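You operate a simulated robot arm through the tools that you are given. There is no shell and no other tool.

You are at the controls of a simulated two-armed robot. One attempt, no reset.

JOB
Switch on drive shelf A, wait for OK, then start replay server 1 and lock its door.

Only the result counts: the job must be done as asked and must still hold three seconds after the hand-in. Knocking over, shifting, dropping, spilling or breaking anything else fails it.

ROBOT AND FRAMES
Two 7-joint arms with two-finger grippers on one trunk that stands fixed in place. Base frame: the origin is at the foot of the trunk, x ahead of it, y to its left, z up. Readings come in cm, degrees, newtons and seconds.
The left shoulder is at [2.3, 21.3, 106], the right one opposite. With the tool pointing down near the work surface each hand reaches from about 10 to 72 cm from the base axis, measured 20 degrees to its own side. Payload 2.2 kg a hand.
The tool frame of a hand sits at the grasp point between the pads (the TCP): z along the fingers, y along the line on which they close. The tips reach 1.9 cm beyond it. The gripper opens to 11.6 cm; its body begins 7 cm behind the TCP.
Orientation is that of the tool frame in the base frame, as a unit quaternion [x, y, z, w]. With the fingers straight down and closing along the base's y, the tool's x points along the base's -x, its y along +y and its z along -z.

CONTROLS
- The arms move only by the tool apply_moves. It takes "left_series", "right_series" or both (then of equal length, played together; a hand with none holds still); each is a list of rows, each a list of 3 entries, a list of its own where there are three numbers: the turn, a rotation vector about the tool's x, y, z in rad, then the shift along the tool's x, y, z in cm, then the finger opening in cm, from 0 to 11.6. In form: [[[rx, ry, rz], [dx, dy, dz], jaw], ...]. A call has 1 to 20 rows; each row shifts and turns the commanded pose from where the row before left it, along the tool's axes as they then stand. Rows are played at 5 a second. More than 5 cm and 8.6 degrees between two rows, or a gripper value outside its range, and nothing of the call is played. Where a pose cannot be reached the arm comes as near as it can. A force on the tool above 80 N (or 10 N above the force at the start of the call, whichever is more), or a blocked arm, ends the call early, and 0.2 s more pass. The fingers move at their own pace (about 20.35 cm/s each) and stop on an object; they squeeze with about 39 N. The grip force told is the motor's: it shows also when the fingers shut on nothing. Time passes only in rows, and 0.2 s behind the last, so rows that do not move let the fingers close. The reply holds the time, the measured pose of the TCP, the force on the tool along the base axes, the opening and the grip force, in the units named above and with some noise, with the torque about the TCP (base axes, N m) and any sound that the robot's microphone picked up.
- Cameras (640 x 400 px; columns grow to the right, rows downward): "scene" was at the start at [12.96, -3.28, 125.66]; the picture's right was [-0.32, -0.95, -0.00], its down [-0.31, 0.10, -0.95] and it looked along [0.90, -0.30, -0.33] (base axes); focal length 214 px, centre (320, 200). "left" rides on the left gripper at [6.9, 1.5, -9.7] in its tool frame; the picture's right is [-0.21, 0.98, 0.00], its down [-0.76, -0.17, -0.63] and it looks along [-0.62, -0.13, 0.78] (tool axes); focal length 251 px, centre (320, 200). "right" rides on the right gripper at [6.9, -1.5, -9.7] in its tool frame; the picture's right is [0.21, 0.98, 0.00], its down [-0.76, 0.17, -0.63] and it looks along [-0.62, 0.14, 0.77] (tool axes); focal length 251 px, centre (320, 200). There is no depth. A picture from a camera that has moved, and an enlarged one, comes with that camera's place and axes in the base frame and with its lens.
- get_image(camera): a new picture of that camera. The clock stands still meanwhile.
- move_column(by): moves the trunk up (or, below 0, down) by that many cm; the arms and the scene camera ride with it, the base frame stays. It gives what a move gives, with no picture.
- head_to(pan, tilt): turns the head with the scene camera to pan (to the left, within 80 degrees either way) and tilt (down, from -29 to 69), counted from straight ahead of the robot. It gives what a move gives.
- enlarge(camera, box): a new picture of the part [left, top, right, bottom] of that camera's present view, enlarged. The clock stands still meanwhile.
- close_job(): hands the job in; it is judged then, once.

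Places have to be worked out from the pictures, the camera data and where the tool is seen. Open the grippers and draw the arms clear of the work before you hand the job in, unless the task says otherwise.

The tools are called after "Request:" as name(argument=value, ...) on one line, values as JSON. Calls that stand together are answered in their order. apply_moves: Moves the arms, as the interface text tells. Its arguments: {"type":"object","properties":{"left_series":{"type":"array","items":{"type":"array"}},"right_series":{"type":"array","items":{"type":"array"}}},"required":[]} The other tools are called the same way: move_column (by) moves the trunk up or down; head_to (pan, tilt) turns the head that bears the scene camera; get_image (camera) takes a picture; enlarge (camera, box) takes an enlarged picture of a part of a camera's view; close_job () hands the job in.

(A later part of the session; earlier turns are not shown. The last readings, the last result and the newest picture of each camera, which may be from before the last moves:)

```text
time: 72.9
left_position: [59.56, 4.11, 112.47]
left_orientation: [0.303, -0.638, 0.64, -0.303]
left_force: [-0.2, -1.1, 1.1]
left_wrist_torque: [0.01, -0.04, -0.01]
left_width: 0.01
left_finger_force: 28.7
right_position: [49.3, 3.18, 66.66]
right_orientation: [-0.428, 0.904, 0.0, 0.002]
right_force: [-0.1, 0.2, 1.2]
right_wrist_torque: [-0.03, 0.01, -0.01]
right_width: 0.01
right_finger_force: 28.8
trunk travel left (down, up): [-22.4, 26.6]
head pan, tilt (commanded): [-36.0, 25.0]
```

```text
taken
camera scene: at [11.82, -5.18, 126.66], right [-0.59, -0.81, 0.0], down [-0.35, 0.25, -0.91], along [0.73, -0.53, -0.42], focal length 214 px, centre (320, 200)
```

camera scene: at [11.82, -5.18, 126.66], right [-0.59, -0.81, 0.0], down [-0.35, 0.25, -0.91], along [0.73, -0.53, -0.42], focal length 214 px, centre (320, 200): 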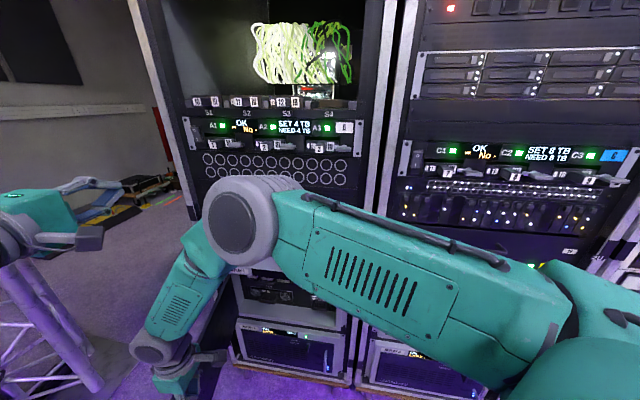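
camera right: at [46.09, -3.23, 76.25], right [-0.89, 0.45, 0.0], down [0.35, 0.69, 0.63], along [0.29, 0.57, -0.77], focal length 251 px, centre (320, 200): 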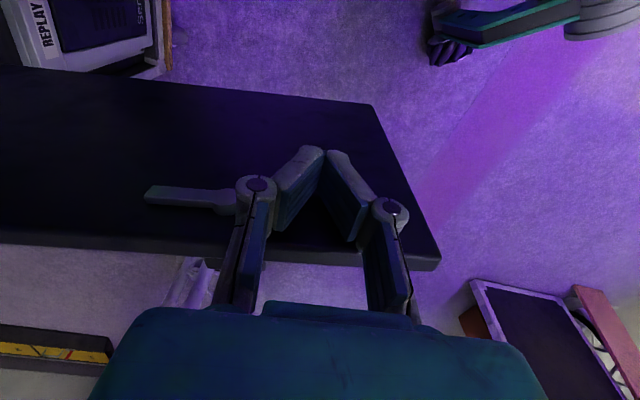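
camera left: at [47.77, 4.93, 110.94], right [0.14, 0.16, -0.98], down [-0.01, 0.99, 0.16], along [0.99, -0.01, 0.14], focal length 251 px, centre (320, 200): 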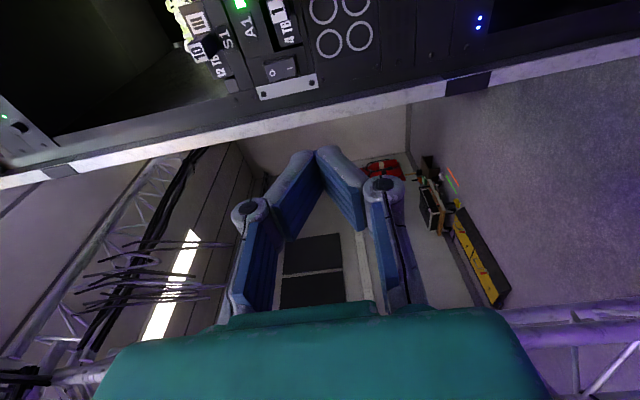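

The door stands about 78° open. I'll move the hand off to the right, raise it above the door, then pitch it level while moving in front of the server opening.

Request:
apply_moves(right_series=[[[0, 0, 0], [2.5, 0, 0], 0], [[0, 0, 0], [2.5, 0, 0], 0], [[0, 0, 0], [0, 0, -4], 0], [[0, 0, 0], [0, 0, -4], 0], [[0, 0, 0], [0, 0, -4], 0], [[0, 0, 0], [0, 0, -4], 0], [[0, 0, 0], [0, 0, -4], 0], [[0, 0, 0], [0, 0, 0], 0]])

Request:
apply_moves(right_series=[[[0.1428, 0, 0], [0.97, -1.17, 0.08], 0], [[0.1428, 0, 0], [0.97, -1.14, 0.25], 0], [[0.1428, 0, 0], [0.97, -1.1, 0.41], 0], [[0.1428, 0, 0], [0.97, -1.03, 0.56], 0], [[0.1428, 0, 0], [0.97, -0.94, 0.7], 0], [[0.1428, 0, 0], [0.97, -0.83, 0.83], 0], [[0.1428, 0, 0], [0.97, -0.7, 0.94], 0], [[0.1428, 0, 0], [0.97, -0.56, 1.03], 0], [[0.1428, 0, 0], [0.97, -0.41, 1.1], 0], [[0.1428, 0, 0], [0.97, -0.25, 1.14], 0], [[0.1428, 0, 0], [0.97, -0.08, 1.17], 0], [[0, 0.1, 0], [0, 0, 0], 0], [[0, 0, 0], [0, 0, 0], 0]])

Request:
get_image(camera="right")

Request:
get_image(camera="scene")

```text
time: 74.7
left_position: [59.65, 4.16, 112.36]
left_orientation: [0.303, -0.638, 0.64, -0.303]
left_force: [1.2, 0.3, -0.4]
left_wrist_torque: [-0.01, -0.02, -0.02]
left_width: 0.0
left_finger_force: 28.8
right_position: [46.06, -0.88, 86.47]
right_orientation: [-0.429, 0.903, 0.001, 0.0]
right_force: [0.4, 0.5, -0.7]
right_wrist_torque: [-0.03, 0.0, 0.0]
right_width: 0.0
right_finger_force: 29.2
trunk travel left (down, up): [-22.4, 26.6]
head pan, tilt (commanded): [-36.0, 25.0]
```

```text
time: 77.5
left_position: [59.56, 4.25, 112.39]
left_orientation: [0.303, -0.638, 0.639, -0.303]
left_force: [-0.7, 0.1, 0.6]
left_wrist_torque: [0.01, 0.02, 0.0]
left_width: 0.0
left_finger_force: 27.9
right_position: [49.24, -17.28, 85.63]
right_orientation: [0.269, -0.653, 0.653, -0.272]
right_force: [-0.4, 0.4, -0.8]
right_wrist_torque: [-0.02, -0.01, 0.0]
right_width: 0.0
right_finger_force: 28.7
trunk travel left (down, up): [-22.4, 26.6]
head pan, tilt (commanded): [-36.0, 25.0]
```

```text
taken
camera right: at [37.56, -15.39, 87.06], right [-0.15, -0.15, -0.98], down [0.09, 0.98, -0.17], along [0.99, -0.11, -0.13], focal length 251 px, centre (320, 200)
```

right: 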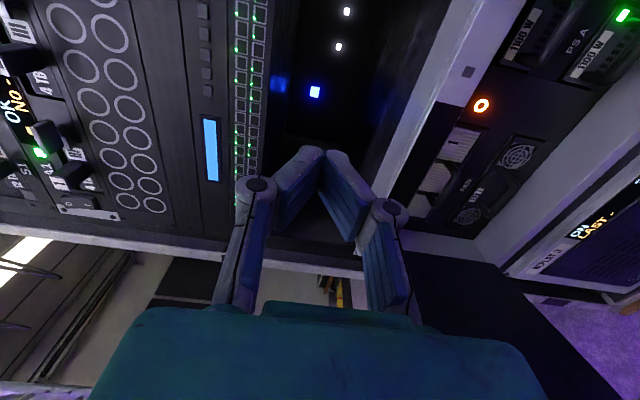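

```text
taken
camera scene: at [11.8, -5.23, 126.66], right [-0.59, -0.81, 0.0], down [-0.35, 0.25, -0.91], along [0.73, -0.53, -0.42], focal length 214 px, centre (320, 200)
```

scene: 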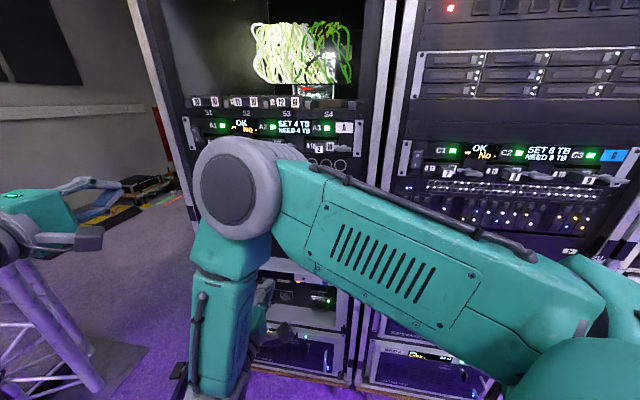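

The hand is level, exactly facing the rack at (lat 22.6, depth 47). The ring again computes to lateral ≈22.4, z≈63.3. Lowering 22 cm to that height in front of the opening.

Request:
apply_moves(right_series=[[[0, 0, 0], [0, 3.7, 0], 0], [[0, 0, 0], [0, 3.7, 0], 0], [[0, 0, 0], [0, 3.7, 0], 0], [[0, 0, 0], [0, 3.7, 0], 0], [[0, 0, 0], [0, 3.7, 0], 0], [[0, 0, 0], [0, 3.5, 0], 0], [[0, 0, 0], [0, 0, 0], 0]])

Request:
get_image(camera="right")

Request:
get_image(camera="scene")

```text
time: 79.1
left_position: [59.53, 4.15, 112.36]
left_orientation: [0.304, -0.637, 0.64, -0.303]
left_force: [0.8, -0.5, -0.1]
left_wrist_torque: [-0.02, -0.01, -0.01]
left_width: 0.03
left_finger_force: 28.8
right_position: [49.2, -17.35, 63.63]
right_orientation: [0.27, -0.652, 0.654, -0.272]
right_force: [0.6, -0.2, -0.5]
right_wrist_torque: [0.02, -0.01, -0.01]
right_width: 0.0
right_finger_force: 28.3
trunk travel left (down, up): [-22.4, 26.6]
head pan, tilt (commanded): [-36.0, 25.0]
```

```text
taken
camera right: at [37.53, -15.38, 65.04], right [-0.15, -0.15, -0.98], down [0.09, 0.98, -0.16], along [0.99, -0.11, -0.13], focal length 251 px, centre (320, 200)
```

right: 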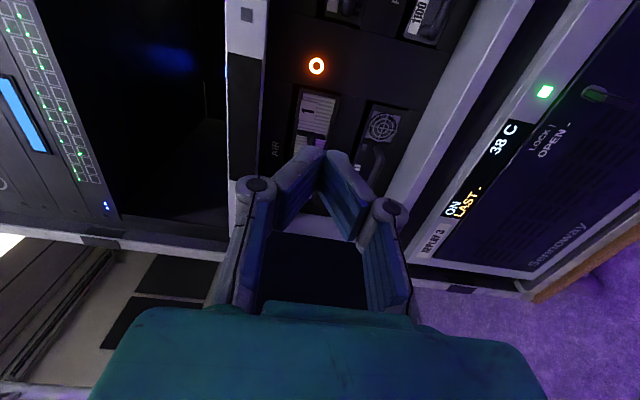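

```text
taken
camera scene: at [11.78, -5.23, 126.66], right [-0.59, -0.81, 0.0], down [-0.35, 0.25, -0.91], along [0.73, -0.53, -0.42], focal length 214 px, centre (320, 200)
```

scene: 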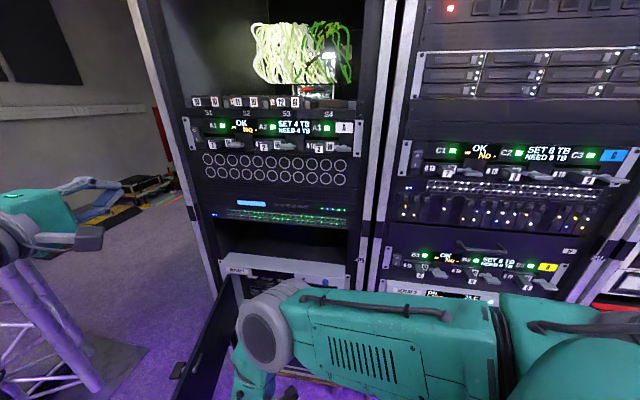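

Refined: the ring is at lateral 22.15, z 64.0, depth 70.4; the TCP is at 22.5 / 63.6 / 47.1. I'll trim position and advance 15 cm, still outside the inner panel.

Request:
apply_moves(right_series=[[[0, 0, 0], [0.35, -0.4, 2], 0], [[0, 0, 0], [0, 0, 3], 0], [[0, 0, 0], [0, 0, 3], 0], [[0, 0, 0], [0, 0, 3], 0], [[0, 0, 0], [0, 0, 3], 0], [[0, 0, 0], [0, 0, 1], 0], [[0, 0, 0], [0, 0, 0], 0], [[0, 0, 0], [0, 0, 0], 0]])

Request:
get_image(camera="right")

Request:
get_image(camera="scene")

```text
time: 80.9
left_position: [59.52, 4.06, 112.41]
left_orientation: [0.305, -0.638, 0.639, -0.303]
left_force: [-0.5, -0.7, -0.2]
left_wrist_torque: [-0.02, 0.02, 0.01]
left_width: 0.0
left_finger_force: 28.8
right_position: [59.68, -28.11, 64.03]
right_orientation: [-0.269, 0.654, -0.653, 0.272]
right_force: [-0.6, 0.1, -0.1]
right_wrist_torque: [0.03, 0.01, 0.0]
right_width: 0.0
right_finger_force: 28.6
trunk travel left (down, up): [-22.4, 26.6]
head pan, tilt (commanded): [-36.0, 25.0]
```

```text
taken
camera right: at [47.97, -26.27, 65.45], right [-0.15, -0.15, -0.98], down [0.09, 0.98, -0.16], along [0.99, -0.11, -0.13], focal length 251 px, centre (320, 200)
```

right: 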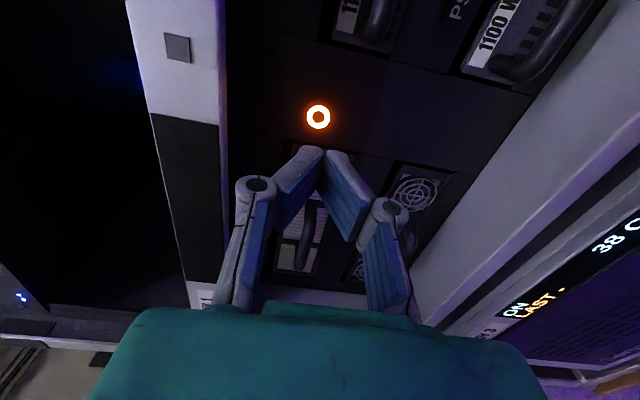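

```text
taken
camera scene: at [11.83, -5.29, 126.65], right [-0.59, -0.81, 0.0], down [-0.35, 0.25, -0.91], along [0.73, -0.53, -0.43], focal length 214 px, centre (320, 200)
```

scene: 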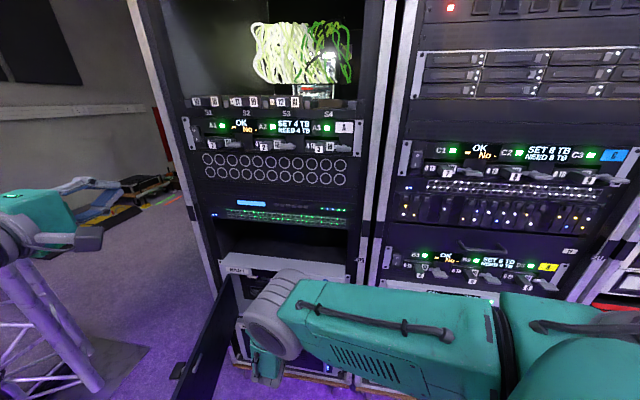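

Well aligned (lateral within 0.2 cm, z within 0.1 cm), and the knuckles clear the header's lower edge. Advancing 4.7 cm further, then I'll press gently.

Request:
apply_moves(right_series=[[[0, 0, 0], [0.15, 0, 1.5], 0], [[0, 0, 0], [0, 0, 1.6], 0], [[0, 0, 0], [0, 0, 1.6], 0], [[0, 0, 0], [0, 0, 0], 0], [[0, 0, 0], [0, 0, 0], 0]])

Request:
enlarge(camera="right", box=[200, 60, 440, 220])

```text
time: 82.1
left_position: [59.58, 4.2, 112.4]
left_orientation: [0.303, -0.638, 0.64, -0.303]
left_force: [0.4, -0.1, -0.4]
left_wrist_torque: [0.01, -0.01, -0.02]
left_width: 0.0
left_finger_force: 28.1
right_position: [62.89, -31.58, 63.9]
right_orientation: [-0.27, 0.654, -0.653, 0.271]
right_force: [-0.1, -0.5, -0.4]
right_wrist_torque: [0.0, 0.01, -0.01]
right_width: 0.02
right_finger_force: 28.6
trunk travel left (down, up): [-22.4, 26.6]
head pan, tilt (commanded): [-36.0, 25.0]
```

```text
2.50 times, centred on (320, 140) of right
camera zoom: at [51.27, -29.65, 65.45], right [-0.15, -0.15, -0.98], down [0.09, 0.98, -0.16], along [0.99, -0.11, -0.13], focal length 629 px, centre (320, 350)
```

zoom: 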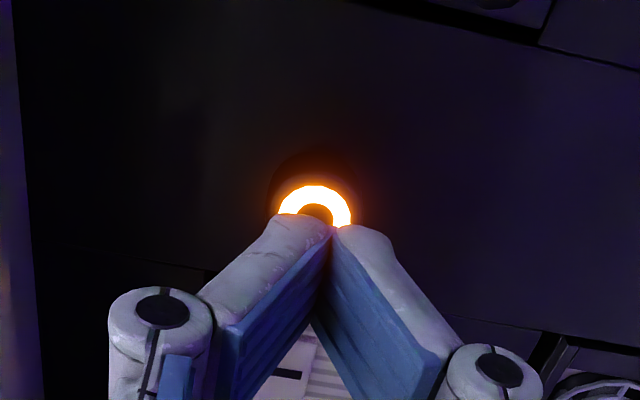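

The tips are centred on the ring, about 1.5 cm away. Pressing in small rows.

Request:
apply_moves(right_series=[[[0, 0, 0], [0.15, -0.1, 0.5], 0], [[0, 0, 0], [0, 0, 0.4], 0], [[0, 0, 0], [0, 0, 0.4], 0], [[0, 0, 0], [0, 0, 0.3], 0], [[0, 0, 0], [0, 0, 0], 0]])

Request:
enlarge(camera="right", box=[200, 60, 440, 220])

Request:
enlarge(camera="scene", box=[200, 240, 380, 340])

```text
time: 83.3
left_position: [59.65, 4.09, 112.4]
left_orientation: [0.304, -0.638, 0.64, -0.303]
left_force: [0.9, 0.0, 0.2]
left_wrist_torque: [-0.01, 0.02, -0.01]
left_width: 0.0
left_finger_force: 28.2
right_position: [64.01, -32.82, 64.09]
right_orientation: [0.27, -0.653, 0.653, -0.272]
right_force: [-0.9, 0.3, -0.2]
right_wrist_torque: [0.02, -0.02, 0.01]
right_width: 0.0
right_finger_force: 28.8
trunk travel left (down, up): [-22.4, 26.6]
head pan, tilt (commanded): [-36.0, 25.0]
```

```text
2.50 times, centred on (320, 140) of right
camera zoom: at [52.31, -30.87, 65.52], right [-0.15, -0.15, -0.98], down [0.09, 0.98, -0.16], along [0.99, -0.11, -0.13], focal length 629 px, centre (320, 350)
```

zoom: 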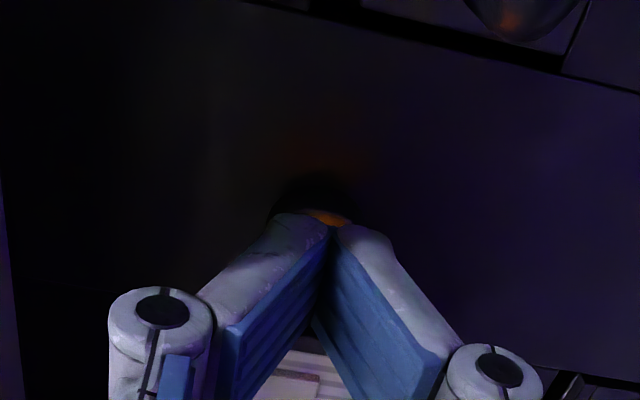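

```text
3.56 times, centred on (290, 290) of scene
camera zoom: at [11.84, -5.31, 126.65], right [-0.59, -0.81, 0.0], down [-0.35, 0.25, -0.91], along [0.73, -0.53, -0.43], focal length 763 px, centre (427, -120)
```

zoom: 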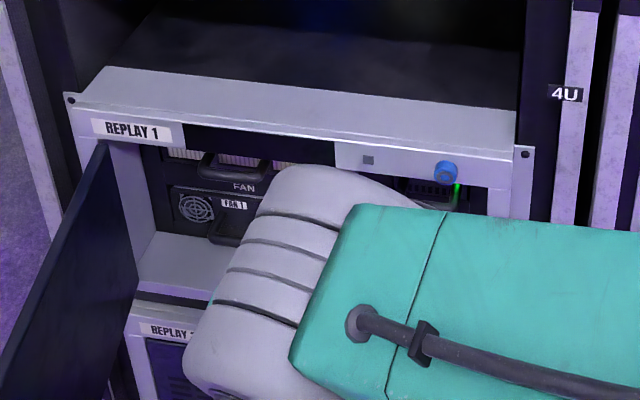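

No contact force yet; the ring glow is covered/dimming. Continue pressing a little.

Request:
apply_moves(right_series=[[[0, 0, 0], [0, 0, 0.4], 0], [[0, 0, 0], [0, 0, 0.3], 0], [[0, 0, 0], [0, 0, 0], 0]])

Request:
enlarge(camera="right", box=[200, 60, 440, 220])

```text
time: 84.1
left_position: [59.66, 4.15, 112.46]
left_orientation: [0.305, -0.637, 0.64, -0.304]
left_force: [0.2, -0.6, 0.4]
left_wrist_torque: [-0.01, 0.0, -0.01]
left_width: 0.0
left_finger_force: 28.6
right_position: [64.35, -33.19, 64.05]
right_orientation: [-0.271, 0.654, -0.652, 0.272]
right_force: [-1.0, 1.4, -0.4]
right_wrist_torque: [0.0, -0.01, 0.01]
right_width: 0.62
right_finger_force: 28.2
trunk travel left (down, up): [-22.4, 26.6]
head pan, tilt (commanded): [-36.0, 25.0]
```

```text
2.50 times, centred on (320, 140) of right
camera zoom: at [52.77, -31.37, 65.54], right [-0.15, -0.15, -0.98], down [0.09, 0.98, -0.16], along [0.99, -0.11, -0.13], focal length 629 px, centre (320, 350)
```

zoom: 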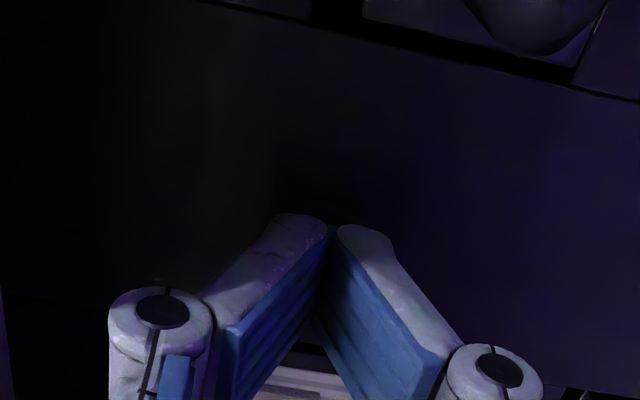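

The tips are touching (fingers spread 0.6 cm slightly), but no click yet. Pressing a bit further.

Request:
apply_moves(right_series=[[[0, 0, 0], [0, 0, 0.3], 0], [[0, 0, 0], [0, 0, 0.3], 0], [[0, 0, 0], [0, 0, 0], 0]])

Request:
enlarge(camera="right", box=[200, 60, 440, 220])

```text
time: 84.9
left_position: [59.46, 4.14, 112.54]
left_orientation: [0.304, -0.638, 0.64, -0.303]
left_force: [-0.6, 0.3, -0.6]
left_wrist_torque: [0.02, 0.0, -0.01]
left_width: 0.01
left_finger_force: 28.2
right_position: [64.79, -33.47, 64.09]
right_orientation: [-0.27, 0.654, -0.652, 0.272]
right_force: [-13.1, 9.5, 0.4]
right_wrist_torque: [0.01, 0.03, -0.05]
right_width: 0.62
right_finger_force: 27.7
trunk travel left (down, up): [-22.4, 26.6]
head pan, tilt (commanded): [-36.0, 25.0]
heard: click
```

```text
2.50 times, centred on (320, 140) of right
camera zoom: at [53.09, -31.64, 65.55], right [-0.15, -0.15, -0.98], down [0.09, 0.98, -0.16], along [0.99, -0.11, -0.13], focal length 629 px, centre (320, 350)
```

zoom: 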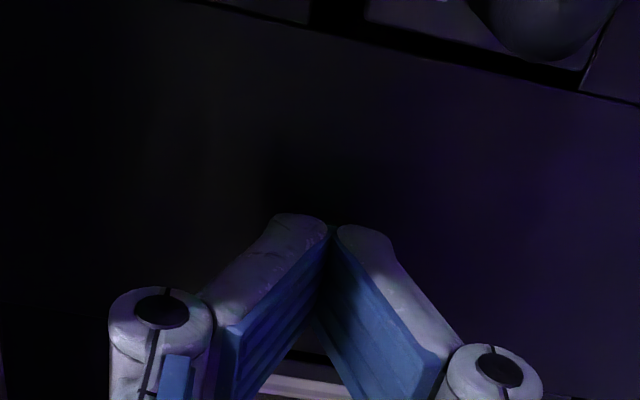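

A click with 16 N. Now I'll back off and check the server's status before closing the door.

Request:
apply_moves(right_series=[[[0, 0, 0], [0, 0, -1], 0], [[0, 0, 0], [0, 0, -2], 0], [[0, 0, 0], [0, 0, -3], 0], [[0, 0, 0], [0, 0, -3], 0], [[0, 0, 0], [0, 0, 0], 0]])

Request:
get_image(camera="right")

Request:
enlarge(camera="scene", box=[200, 240, 380, 340])

```text
time: 86.1
left_position: [59.67, 4.18, 112.4]
left_orientation: [0.304, -0.637, 0.64, -0.304]
left_force: [0.2, 0.8, 0.2]
left_wrist_torque: [0.01, -0.01, 0.0]
left_width: 0.0
left_finger_force: 28.9
right_position: [58.62, -27.29, 64.09]
right_orientation: [0.27, -0.653, 0.653, -0.273]
right_force: [0.2, -0.1, -0.4]
right_wrist_torque: [0.01, 0.02, 0.0]
right_width: 0.0
right_finger_force: 28.5
trunk travel left (down, up): [-22.4, 26.6]
head pan, tilt (commanded): [-36.0, 25.0]
```

```text
taken
camera right: at [46.84, -25.45, 65.55], right [-0.15, -0.15, -0.98], down [0.09, 0.98, -0.16], along [0.99, -0.11, -0.13], focal length 251 px, centre (320, 200)
```

right: 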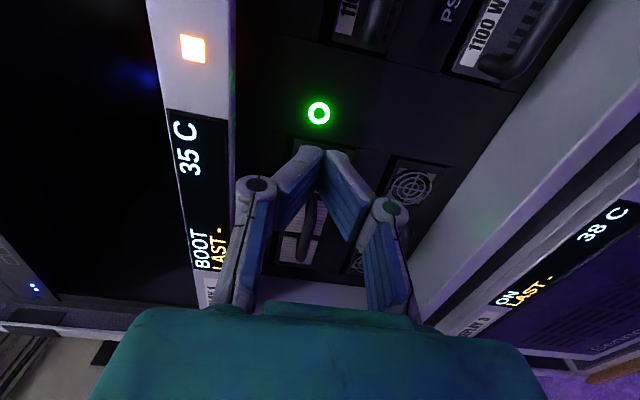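

```text
3.56 times, centred on (290, 290) of scene
camera zoom: at [11.84, -5.26, 126.65], right [-0.59, -0.81, 0.0], down [-0.35, 0.25, -0.91], along [0.73, -0.53, -0.43], focal length 763 px, centre (427, -120)
```

zoom: 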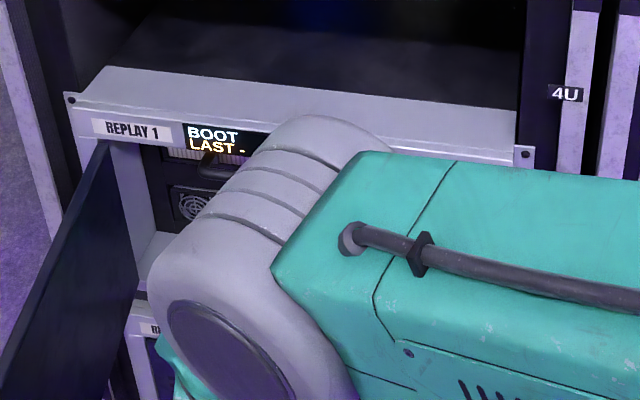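

The server is booting: display BOOT / LAST - / 35 C, ring now green. Next: withdraw the hand straight back and raise it above the door, then close and lock the door.

Request:
apply_moves(right_series=[[[0, 0, 0], [0, 0, -3.5], 0], [[0, 0, 0], [0, 0, -3.5], 0], [[0, 0, 0], [0, 0, -3.5], 0], [[0, 0, 0], [0, 0, -3.5], 0], [[0, 0, 0], [0, -3.7, 0], 0], [[0, 0, 0], [0, -3.7, 0], 0], [[0, 0, 0], [0, -3.7, 0], 0], [[0, 0, 0], [0, -3.7, 0], 0], [[0, 0, 0], [0, -3.7, 0], 0], [[0, 0, 0], [0, -3.7, 0], 0], [[0, 0, 0], [0, -3.0, 0], 0], [[0, 0, 0], [0, 0, 0], 0]])

Request:
get_image(camera="right")

Request:
get_image(camera="scene")

```text
time: 88.7
left_position: [59.63, 4.26, 112.41]
left_orientation: [0.304, -0.638, 0.64, -0.303]
left_force: [0.3, 0.8, -0.4]
left_wrist_torque: [0.01, -0.02, 0.02]
left_width: 0.0
left_finger_force: 28.5
right_position: [48.57, -17.74, 89.1]
right_orientation: [-0.268, 0.656, -0.653, 0.268]
right_force: [-0.6, -1.0, -0.7]
right_wrist_torque: [0.01, -0.02, -0.04]
right_width: 0.01
right_finger_force: 29.3
trunk travel left (down, up): [-22.4, 26.6]
head pan, tilt (commanded): [-36.0, 25.0]
```

```text
taken
camera right: at [36.97, -15.78, 90.66], right [-0.15, -0.15, -0.98], down [0.09, 0.98, -0.16], along [0.98, -0.12, -0.14], focal length 251 px, centre (320, 200)
```

right: 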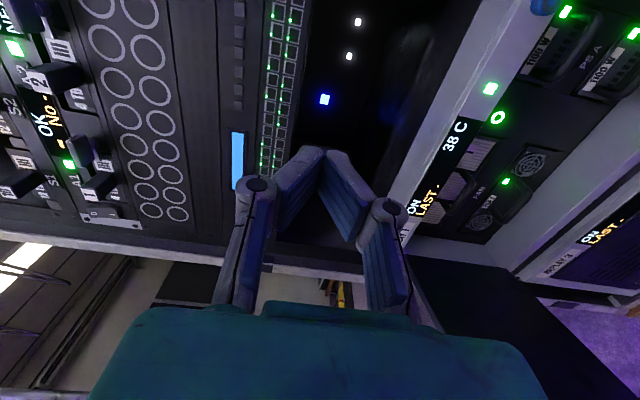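

```text
taken
camera scene: at [11.81, -5.22, 126.65], right [-0.59, -0.81, 0.0], down [-0.35, 0.25, -0.91], along [0.73, -0.53, -0.42], focal length 214 px, centre (320, 200)
```

scene: 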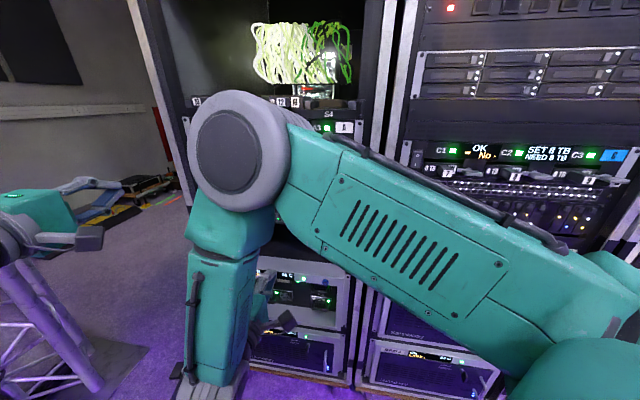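

Replay 1 now shows ON with a green lamp. Before closing the door I'll move the idle left arm 20 cm to the left, so the right arm has room over the open door.

Request:
apply_moves(left_series=[[[0, 0, 0], [-3.3, 0, 0], 0], [[0, 0, 0], [-3.3, 0, 0], 0], [[0, 0, 0], [-3.3, 0, 0], 0], [[0, 0, 0], [-3.3, 0, 0], 0], [[0, 0, 0], [-3.3, 0, 0], 0], [[0, 0, 0], [-3.3, 0, 0], 0], [[0, 0, 0], [0, 0, 0], 0]])

Request:
apply_moves(right_series=[[[-0.1428, 0, 0], [0, 0, 0], 0], [[-0.1428, 0, 0], [0, 0, 0], 0], [[-0.1428, 0, 0], [0, 0, 0], 0], [[-0.1428, 0, 0], [0, 0, 0], 0], [[-0.1428, 0, 0], [0, 0, 0], 0], [[-0.1428, 0, 0], [0, 0, 0], 0], [[-0.1428, 0, 0], [0, 0, 0], 0], [[-0.1428, 0, 0], [0, 0, 0], 0], [[-0.1428, 0, 0], [0, 0, 0], 0], [[-0.1428, 0, 0], [0, 0, 0], 0], [[-0.1428, 0, 0], [0, 0, 0], 0], [[0, 0, 0], [0, 0, 0], 0]])

Request:
get_image(camera="right")

Request:
get_image(camera="scene")

```text
time: 90.3
left_position: [72.06, 19.53, 112.48]
left_orientation: [0.304, -0.638, 0.639, -0.304]
left_force: [-1.0, 0.1, 1.1]
left_wrist_torque: [-0.02, -0.01, 0.02]
left_width: 0.0
left_finger_force: 28.9
right_position: [48.76, -17.69, 89.37]
right_orientation: [-0.267, 0.655, -0.653, 0.271]
right_force: [0.3, -0.3, 0.2]
right_wrist_torque: [0.01, 0.01, -0.01]
right_width: 0.01
right_finger_force: 28.2
trunk travel left (down, up): [-22.4, 26.6]
head pan, tilt (commanded): [-36.0, 25.0]
```

```text
time: 91.3
left_position: [71.62, 19.34, 112.74]
left_orientation: [0.301, -0.638, 0.639, -0.306]
left_force: [-0.3, 0.3, 0.4]
left_wrist_torque: [-0.01, -0.01, 0.04]
left_width: 0.0
left_finger_force: 28.3
right_position: [45.49, -18.74, 83.19]
right_orientation: [-0.35, 0.829, -0.418, 0.125]
right_force: [0.4, -0.7, 0.1]
right_wrist_torque: [0.04, 0.03, 0.02]
right_width: 0.0
right_finger_force: 27.9
trunk travel left (down, up): [-22.4, 26.6]
head pan, tilt (commanded): [-36.0, 25.0]
stopped in row 5 (right hand): the arm was blocked; the commanded pose is now the measured one
```

```text
taken
camera right: at [36.27, -18.21, 90.93], right [-0.62, 0.25, -0.75], down [0.15, 0.97, 0.2], along [0.77, 0.01, -0.64], focal length 251 px, centre (320, 200)
```

right: 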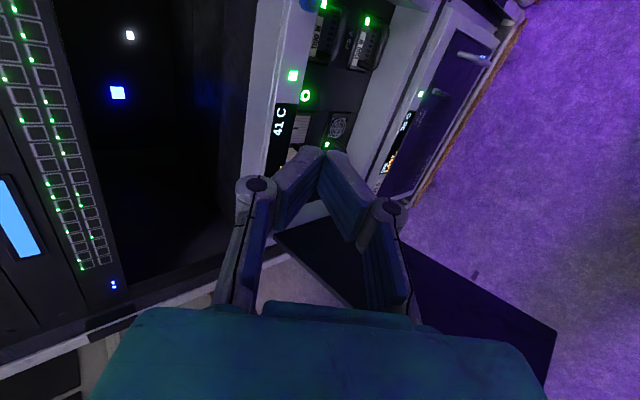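

```text
taken
camera scene: at [11.69, -5.2, 126.67], right [-0.59, -0.81, 0.0], down [-0.34, 0.25, -0.91], along [0.73, -0.53, -0.42], focal length 214 px, centre (320, 200)
```

scene: 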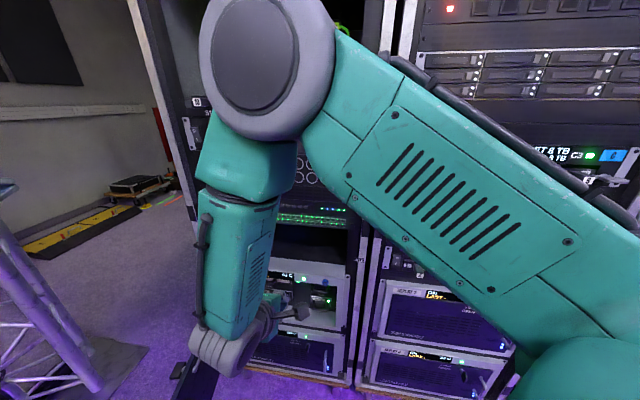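

The right arm was blocked while pitching (probably its elbow against the robot's own head region), nothing else touched. I'll reverse the pitch back toward level and raise it, then check.

Request:
apply_moves(right_series=[[[0.12, 0, 0], [0, 0, 0], 0], [[0.12, 0, 0], [0, 0, 0], 0], [[0, 0, 0], [0, 0, 0], 0]])

Request:
get_image(camera="scene")

Request:
get_image(camera="right")

Request:
get_image(camera="left")

```text
time: 92.1
left_position: [71.79, 19.4, 112.68]
left_orientation: [0.302, -0.638, 0.64, -0.305]
left_force: [-0.1, 0.1, 0.4]
left_wrist_torque: [-0.02, 0.05, 0.0]
left_width: 0.0
left_finger_force: 28.5
right_position: [45.63, -19.15, 83.46]
right_orientation: [-0.324, 0.779, -0.511, 0.165]
right_force: [-0.5, 0.2, 0.6]
right_wrist_torque: [0.02, -0.02, -0.02]
right_width: 0.0
right_finger_force: 28.3
trunk travel left (down, up): [-22.4, 26.6]
head pan, tilt (commanded): [-36.0, 25.0]
```

```text
taken
camera scene: at [11.77, -5.12, 126.67], right [-0.59, -0.81, 0.0], down [-0.35, 0.25, -0.91], along [0.73, -0.53, -0.42], focal length 214 px, centre (320, 200)
```

scene: 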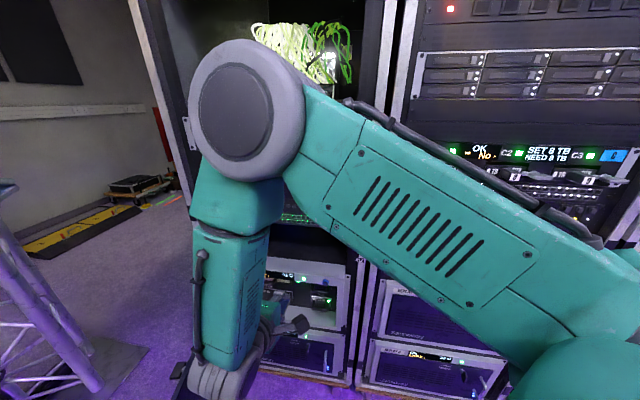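

```text
taken
camera right: at [35.44, -17.56, 89.29], right [-0.49, 0.12, -0.87], down [0.13, 0.99, 0.06], along [0.86, -0.08, -0.5], focal length 251 px, centre (320, 200)
```

right: 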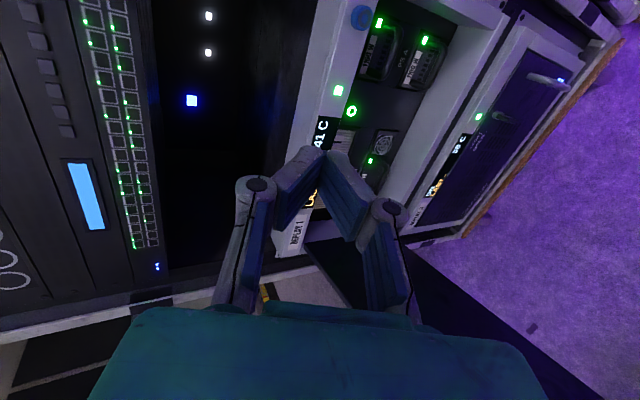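

```text
taken
camera left: at [59.92, 20.23, 111.2], right [0.14, 0.17, -0.98], down [-0.01, 0.99, 0.17], along [0.99, -0.01, 0.14], focal length 251 px, centre (320, 200)
```

left: 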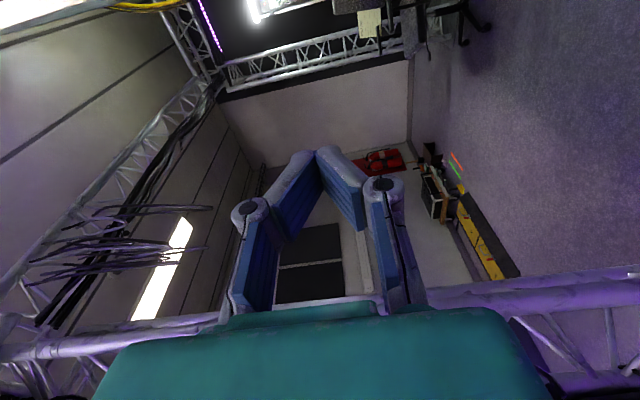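

The arm is free again (the elbow came too close to the head). I'll level the right hand, raise it and park it to the right; then the left arm, which is on the door's outer side, can swing the door most of the way shut.

Request:
apply_moves(right_series=[[[0.11, -0.015, 0.0158], [0, 0, 0], 0], [[0.11, -0.015, 0.0158], [0, 0, 0], 0], [[0.11, -0.015, 0.0158], [0, 0, 0], 0], [[0.11, -0.015, 0.0158], [0, 0, 0], 0], [[0, 0, 0], [0.93, -2.9, 0], 0], [[0, 0, 0], [0.93, -2.9, 0], 0], [[0, 0, 0], [0.93, -2.9, 0], 0], [[0, 0, 0], [0.93, -2.9, 0], 0], [[0, 0, 0], [0, 0, 0], 0]])

Request:
get_image(camera="scene")

Request:
get_image(camera="right")

```text
time: 94.3
left_position: [71.36, 19.3, 112.89]
left_orientation: [0.301, -0.637, 0.641, -0.306]
left_force: [-0.2, 0.0, 0.5]
left_wrist_torque: [0.05, 0.02, 0.0]
left_width: 0.0
left_finger_force: 28.8
right_position: [41.48, -22.52, 91.94]
right_orientation: [-0.287, 0.668, -0.643, 0.241]
right_force: [0.0, -0.3, -0.3]
right_wrist_torque: [-0.02, -0.04, 0.0]
right_width: 0.02
right_finger_force: 28.8
trunk travel left (down, up): [-22.4, 26.6]
head pan, tilt (commanded): [-36.0, 25.0]
stopped in row 9 (right hand): the arm was blocked; the commanded pose is now the measured one
```

```text
taken
camera scene: at [11.72, -5.16, 126.67], right [-0.59, -0.81, 0.0], down [-0.35, 0.25, -0.91], along [0.73, -0.53, -0.42], focal length 214 px, centre (320, 200)
```

scene: 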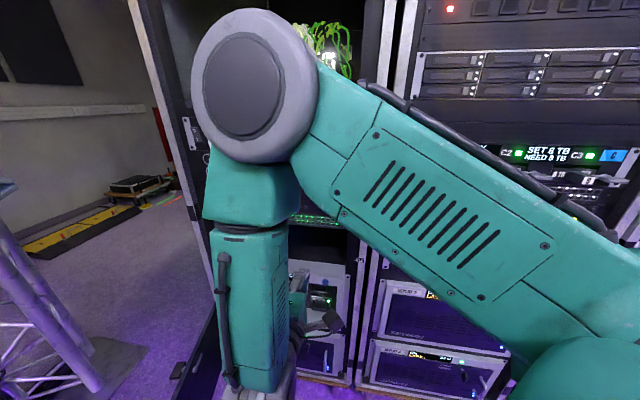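

```text
taken
camera right: at [30.14, -20.47, 94.39], right [-0.23, -0.14, -0.96], down [0.09, 0.98, -0.17], along [0.97, -0.13, -0.21], focal length 251 px, centre (320, 200)
```

right: 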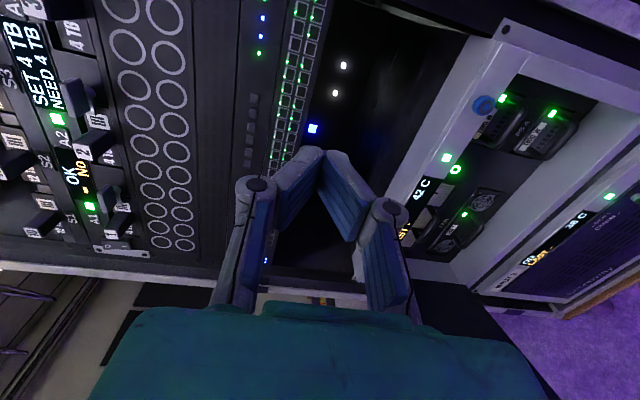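

The arm folds too tightly near the body. I'll instead park the right hand further forward, high in front of the empty slot above Replay 1 (well above the door's sweep).

Request:
apply_moves(right_series=[[[0.03, 0, 0], [0, 0.3, 2.5], 0], [[0.03, 0, 0], [0, 0.3, 3], 0], [[0, 0, 0], [0, 0.3, 3], 0], [[0, 0, 0], [0, 0.3, 3], 0], [[0, 0, 0], [0, 0, 0], 0], [[0, 0, 0], [0, 0, 0], 0]])

Request:
get_image(camera="scene")

Request:
get_image(camera="right")

```text
time: 95.7
left_position: [71.58, 19.38, 112.86]
left_orientation: [0.301, -0.638, 0.64, -0.306]
left_force: [0.3, 0.1, -0.3]
left_wrist_torque: [0.02, 0.0, -0.02]
left_width: 0.0
left_finger_force: 28.9
right_position: [49.62, -31.3, 90.71]
right_orientation: [0.276, -0.651, 0.663, -0.247]
right_force: [-0.6, 0.0, 0.4]
right_wrist_torque: [-0.04, 0.0, -0.02]
right_width: 0.0
right_finger_force: 28.5
trunk travel left (down, up): [-22.4, 26.6]
head pan, tilt (commanded): [-36.0, 25.0]
```

```text
taken
camera scene: at [11.84, -5.19, 126.65], right [-0.59, -0.81, 0.0], down [-0.35, 0.25, -0.91], along [0.73, -0.53, -0.42], focal length 214 px, centre (320, 200)
```

scene: 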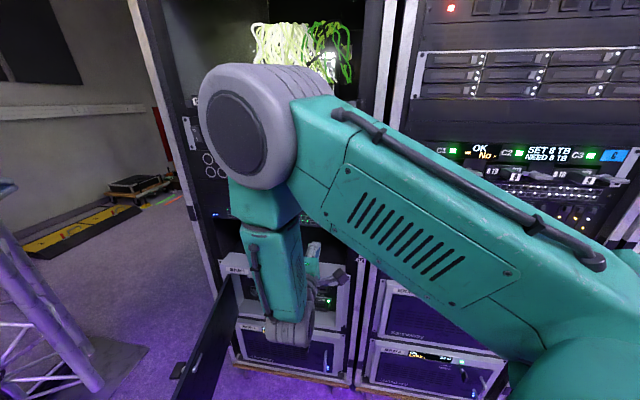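

```text
taken
camera right: at [38.06, -29.01, 92.46], right [-0.19, -0.17, -0.97], down [0.11, 0.97, -0.2], along [0.98, -0.14, -0.16], focal length 251 px, centre (320, 200)
```

right: 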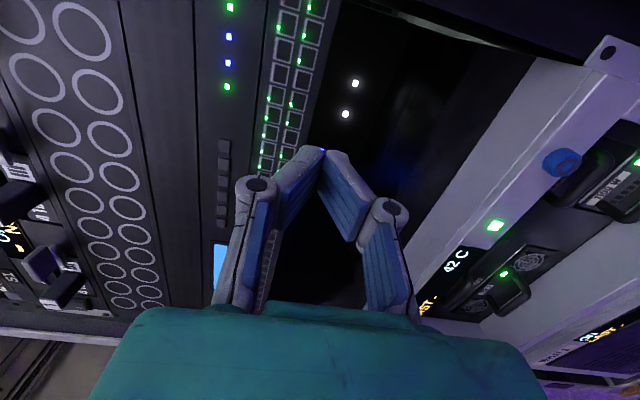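

Parked safely. Now I'll zoom on the open door to measure its angle before using the left arm.

Request:
enlarge(camera="scene", box=[130, 250, 290, 400])

Request:
head_to(pan=-15, tilt=40)

Request:
get_image(camera="scene")

```text
2.67 times, centred on (210, 325) of scene
camera zoom: at [11.84, -5.19, 126.65], right [-0.59, -0.81, 0.0], down [-0.35, 0.25, -0.91], along [0.73, -0.53, -0.42], focal length 572 px, centre (613, -133)
```

zoom: 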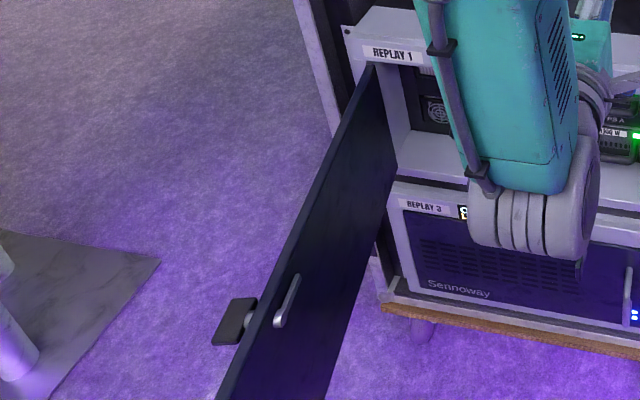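

```text
time: 96.6
left_position: [71.49, 19.37, 112.86]
left_orientation: [0.301, -0.638, 0.639, -0.306]
left_force: [-0.4, 0.1, -0.5]
left_wrist_torque: [-0.05, 0.0, 0.01]
left_width: 0.0
left_finger_force: 28.1
right_position: [49.68, -31.21, 90.65]
right_orientation: [0.276, -0.652, 0.662, -0.246]
right_force: [0.0, 0.0, 0.6]
right_wrist_torque: [0.01, 0.0, -0.01]
right_width: 0.02
right_finger_force: 29.0
trunk travel left (down, up): [-22.4, 26.6]
head pan, tilt (commanded): [-15.0, 40.0]
```

```text
taken
camera scene: at [12.56, -1.98, 124.32], right [-0.26, -0.97, 0.0], down [-0.62, 0.17, -0.76], along [0.74, -0.2, -0.65], focal length 214 px, centre (320, 200)
```

scene: 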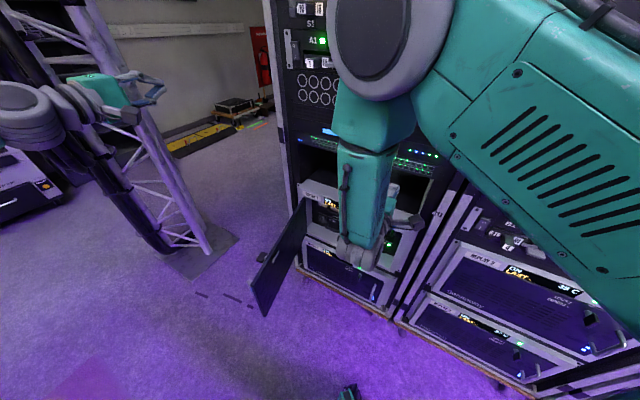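

This head pose shows the open door well. Zooming to measure its free edge.

Request:
enlarge(camera="scene", box=[220, 170, 380, 330])

Request:
enlarge(camera="scene", box=[0, 50, 220, 200])

```text
2.50 times, centred on (300, 250) of scene
camera zoom: at [12.56, -1.98, 124.32], right [-0.26, -0.97, 0.0], down [-0.62, 0.17, -0.76], along [0.74, -0.2, -0.65], focal length 536 px, centre (370, 75)
```

zoom: 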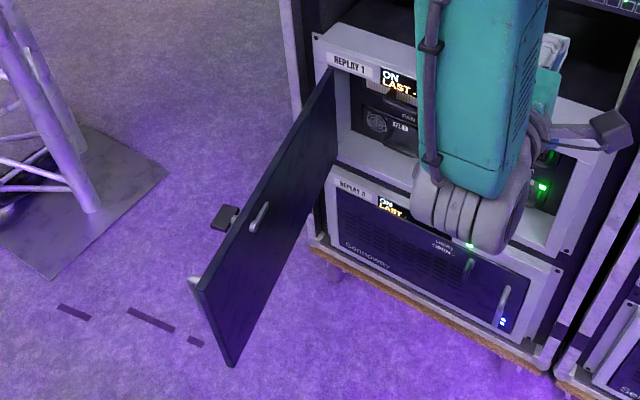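

```text
2.67 times, centred on (110, 125) of scene
camera zoom: at [12.56, -1.98, 124.32], right [-0.26, -0.97, 0.0], down [-0.62, 0.17, -0.76], along [0.74, -0.2, -0.65], focal length 572 px, centre (880, 400)
```

zoom: 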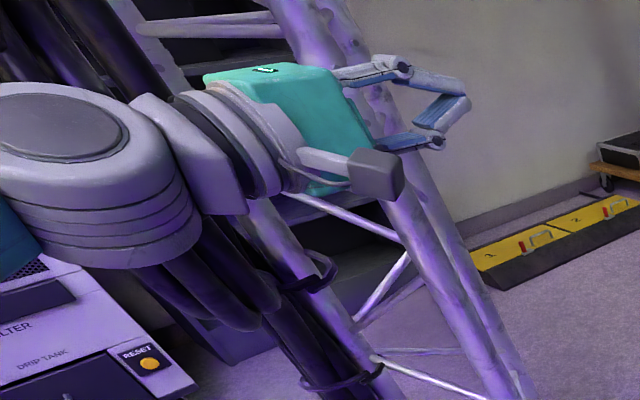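

The door is ~78° open (free corner near (45.5, 8.2)). The left hand will approach its outer face: first slide right and turn its heading to about −75°, staying high.

Request:
apply_moves(left_series=[[[0, 0, 0], [3.1, 0, 0], 0], [[0, 0, 0], [3.1, 0, 0], 0], [[0, 0, 0], [3.1, 0, 0], 0], [[0, 0, 0], [3.1, 0, 0], 0], [[0, 0.126, 0], [3.0, 0, 0], 0], [[0, 0.126, 0], [0, 0, 0], 0], [[0, 0.126, 0], [0, 0, 0], 0], [[0, 0.126, 0], [0, 0, 0], 0], [[0, 0.126, 0], [0, 0, 0], 0], [[0, 0, 0], [0, 0, 0], 0]])

Request:
move_column(by=-8)

Request:
get_image(camera="scene")

Request:
get_image(camera="left")

```text
time: 98.8
left_position: [61.84, 7.34, 112.91]
left_orientation: [-0.088, 0.701, -0.701, 0.094]
left_force: [-0.7, -0.2, 0.3]
left_wrist_torque: [0.01, 0.01, 0.0]
left_width: 0.01
left_finger_force: 28.3
right_position: [49.64, -31.23, 90.77]
right_orientation: [0.275, -0.652, 0.662, -0.248]
right_force: [-0.7, -0.4, 0.3]
right_wrist_torque: [0.01, 0.02, 0.0]
right_width: 0.01
right_finger_force: 28.4
trunk travel left (down, up): [-22.4, 26.6]
head pan, tilt (commanded): [-15.0, 40.0]
```

```text
time: 100.0
left_position: [61.72, 7.32, 104.91]
left_orientation: [0.087, -0.701, 0.701, -0.093]
left_force: [0.3, 0.1, 0.0]
left_wrist_torque: [0.02, 0.0, -0.02]
left_width: 0.01
left_finger_force: 28.6
right_position: [49.68, -31.25, 82.73]
right_orientation: [0.275, -0.652, 0.662, -0.247]
right_force: [0.5, -0.3, 0.1]
right_wrist_torque: [-0.03, -0.01, 0.02]
right_width: 0.0
right_finger_force: 28.4
trunk travel left (down, up): [-14.4, 34.6]
head pan, tilt (commanded): [-15.0, 40.0]
```

```text
taken
camera scene: at [12.52, -2.03, 116.32], right [-0.26, -0.97, 0.0], down [-0.62, 0.17, -0.76], along [0.74, -0.2, -0.65], focal length 214 px, centre (320, 200)
```

scene: 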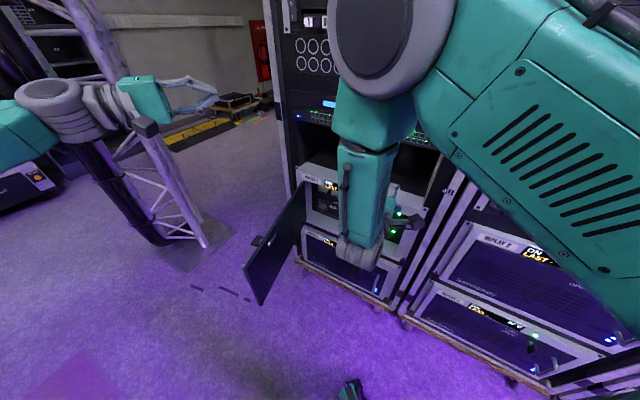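

```text
taken
camera left: at [52.62, 14.97, 103.41], right [0.22, 0.05, -0.97], down [0.57, 0.8, 0.17], along [0.79, -0.59, 0.14], focal length 251 px, centre (320, 200)
```

left: 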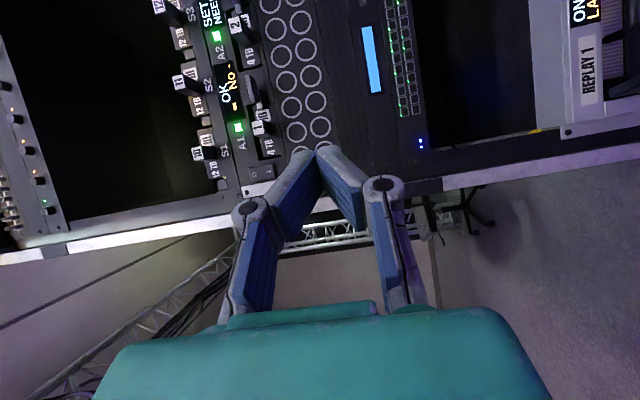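

The left hand points at the door's outer side with ~7 cm clearance. Lowering it to z≈63.

Request:
apply_moves(left_series=[[[0, 0, 0], [0, 3.8, 0], 0], [[0, 0, 0], [0, 3.8, 0], 0], [[0, 0, 0], [0, 3.8, 0], 0], [[0, 0, 0], [0, 3.8, 0], 0], [[0, 0, 0], [0, 3.8, 0], 0], [[0, 0, 0], [0, 3.8, 0], 0], [[0, 0, 0], [0, 0, 0], 0]])

Request:
get_image(camera="scene")

Request:
get_image(camera="left")

```text
time: 101.5
left_position: [61.94, 7.37, 82.11]
left_orientation: [0.088, -0.701, 0.702, -0.092]
left_force: [0.4, 0.0, 0.3]
left_wrist_torque: [-0.02, -0.03, -0.02]
left_width: 0.0
left_finger_force: 28.0
right_position: [49.64, -31.23, 82.74]
right_orientation: [0.275, -0.652, 0.662, -0.247]
right_force: [0.3, -0.6, -0.3]
right_wrist_torque: [-0.02, -0.02, 0.02]
right_width: 0.0
right_finger_force: 28.5
trunk travel left (down, up): [-14.4, 34.6]
head pan, tilt (commanded): [-15.0, 40.0]
```

```text
taken
camera scene: at [12.52, -2.04, 116.32], right [-0.26, -0.97, 0.0], down [-0.62, 0.17, -0.76], along [0.74, -0.2, -0.65], focal length 214 px, centre (320, 200)
```

scene: 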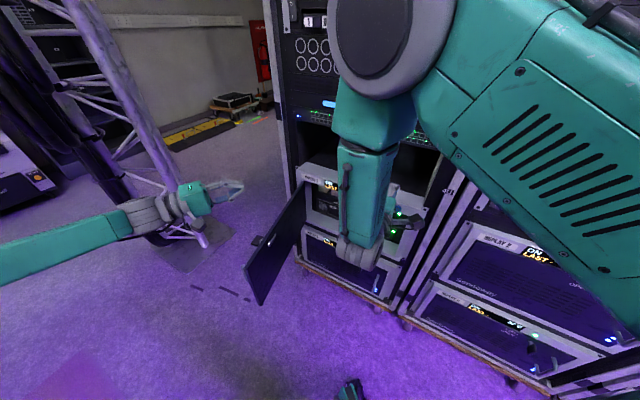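

```text
taken
camera left: at [52.89, 15.0, 80.6], right [0.21, 0.05, -0.98], down [0.57, 0.8, 0.17], along [0.79, -0.59, 0.14], focal length 251 px, centre (320, 200)
```

left: 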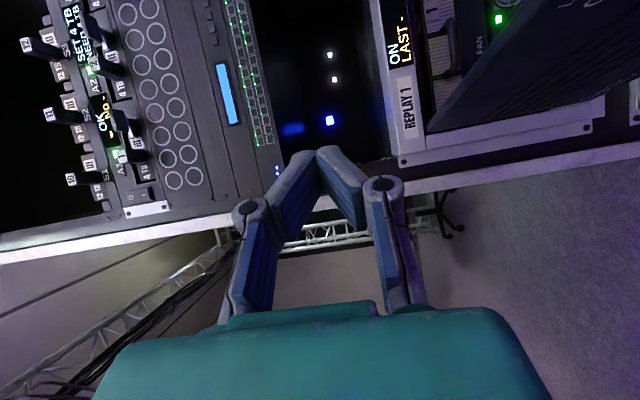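

Lowering is unobstructed. Another 19 cm down to the door's mid height.

Request:
apply_moves(left_series=[[[0, 0, 0], [0, 3.8, 0], 0], [[0, 0, 0], [0, 3.8, 0], 0], [[0, 0, 0], [0, 3.8, 0], 0], [[0, 0, 0], [0, 3.8, 0], 0], [[0, 0, 0], [0, 3.8, 0], 0], [[0, 0, 0], [0, 0, 0], 0]])

Request:
enlarge(camera="scene", box=[150, 150, 350, 330])

Request:
get_image(camera="left")

```text
time: 103.0
left_position: [62.01, 7.36, 63.02]
left_orientation: [-0.088, 0.701, -0.701, 0.092]
left_force: [0.0, -0.8, -0.7]
left_wrist_torque: [0.02, 0.0, 0.02]
left_width: 0.03
left_finger_force: 28.3
right_position: [49.67, -31.21, 82.75]
right_orientation: [0.275, -0.652, 0.662, -0.247]
right_force: [-0.9, 0.4, -1.5]
right_wrist_torque: [0.04, 0.0, -0.05]
right_width: 0.0
right_finger_force: 28.9
trunk travel left (down, up): [-14.4, 34.6]
head pan, tilt (commanded): [-15.0, 40.0]
```

```text
2.22 times, centred on (250, 240) of scene
camera zoom: at [12.52, -2.1, 116.32], right [-0.26, -0.97, 0.0], down [-0.62, 0.17, -0.76], along [0.74, -0.2, -0.65], focal length 477 px, centre (476, 111)
```

zoom: 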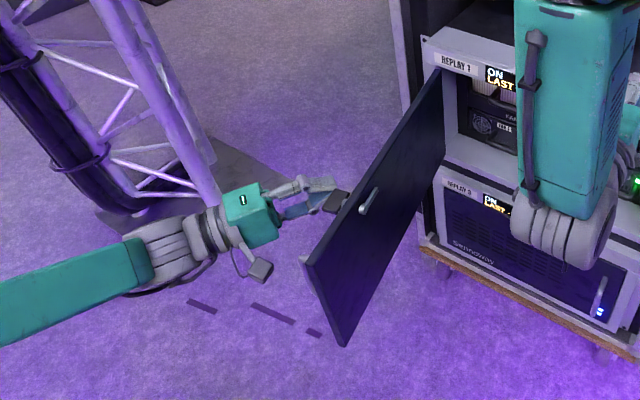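

```text
taken
camera left: at [52.91, 14.92, 61.53], right [0.21, 0.05, -0.98], down [0.57, 0.8, 0.17], along [0.79, -0.59, 0.14], focal length 251 px, centre (320, 200)
```

left: 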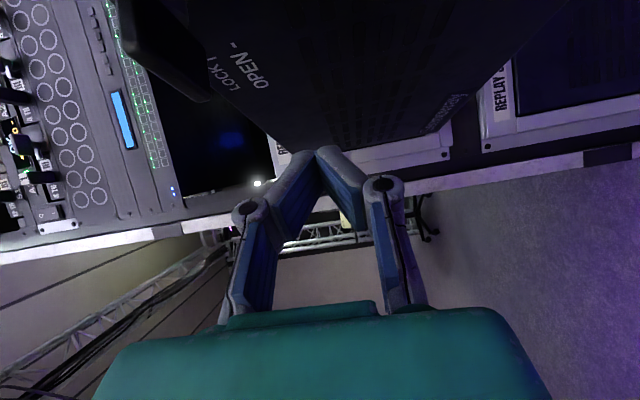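

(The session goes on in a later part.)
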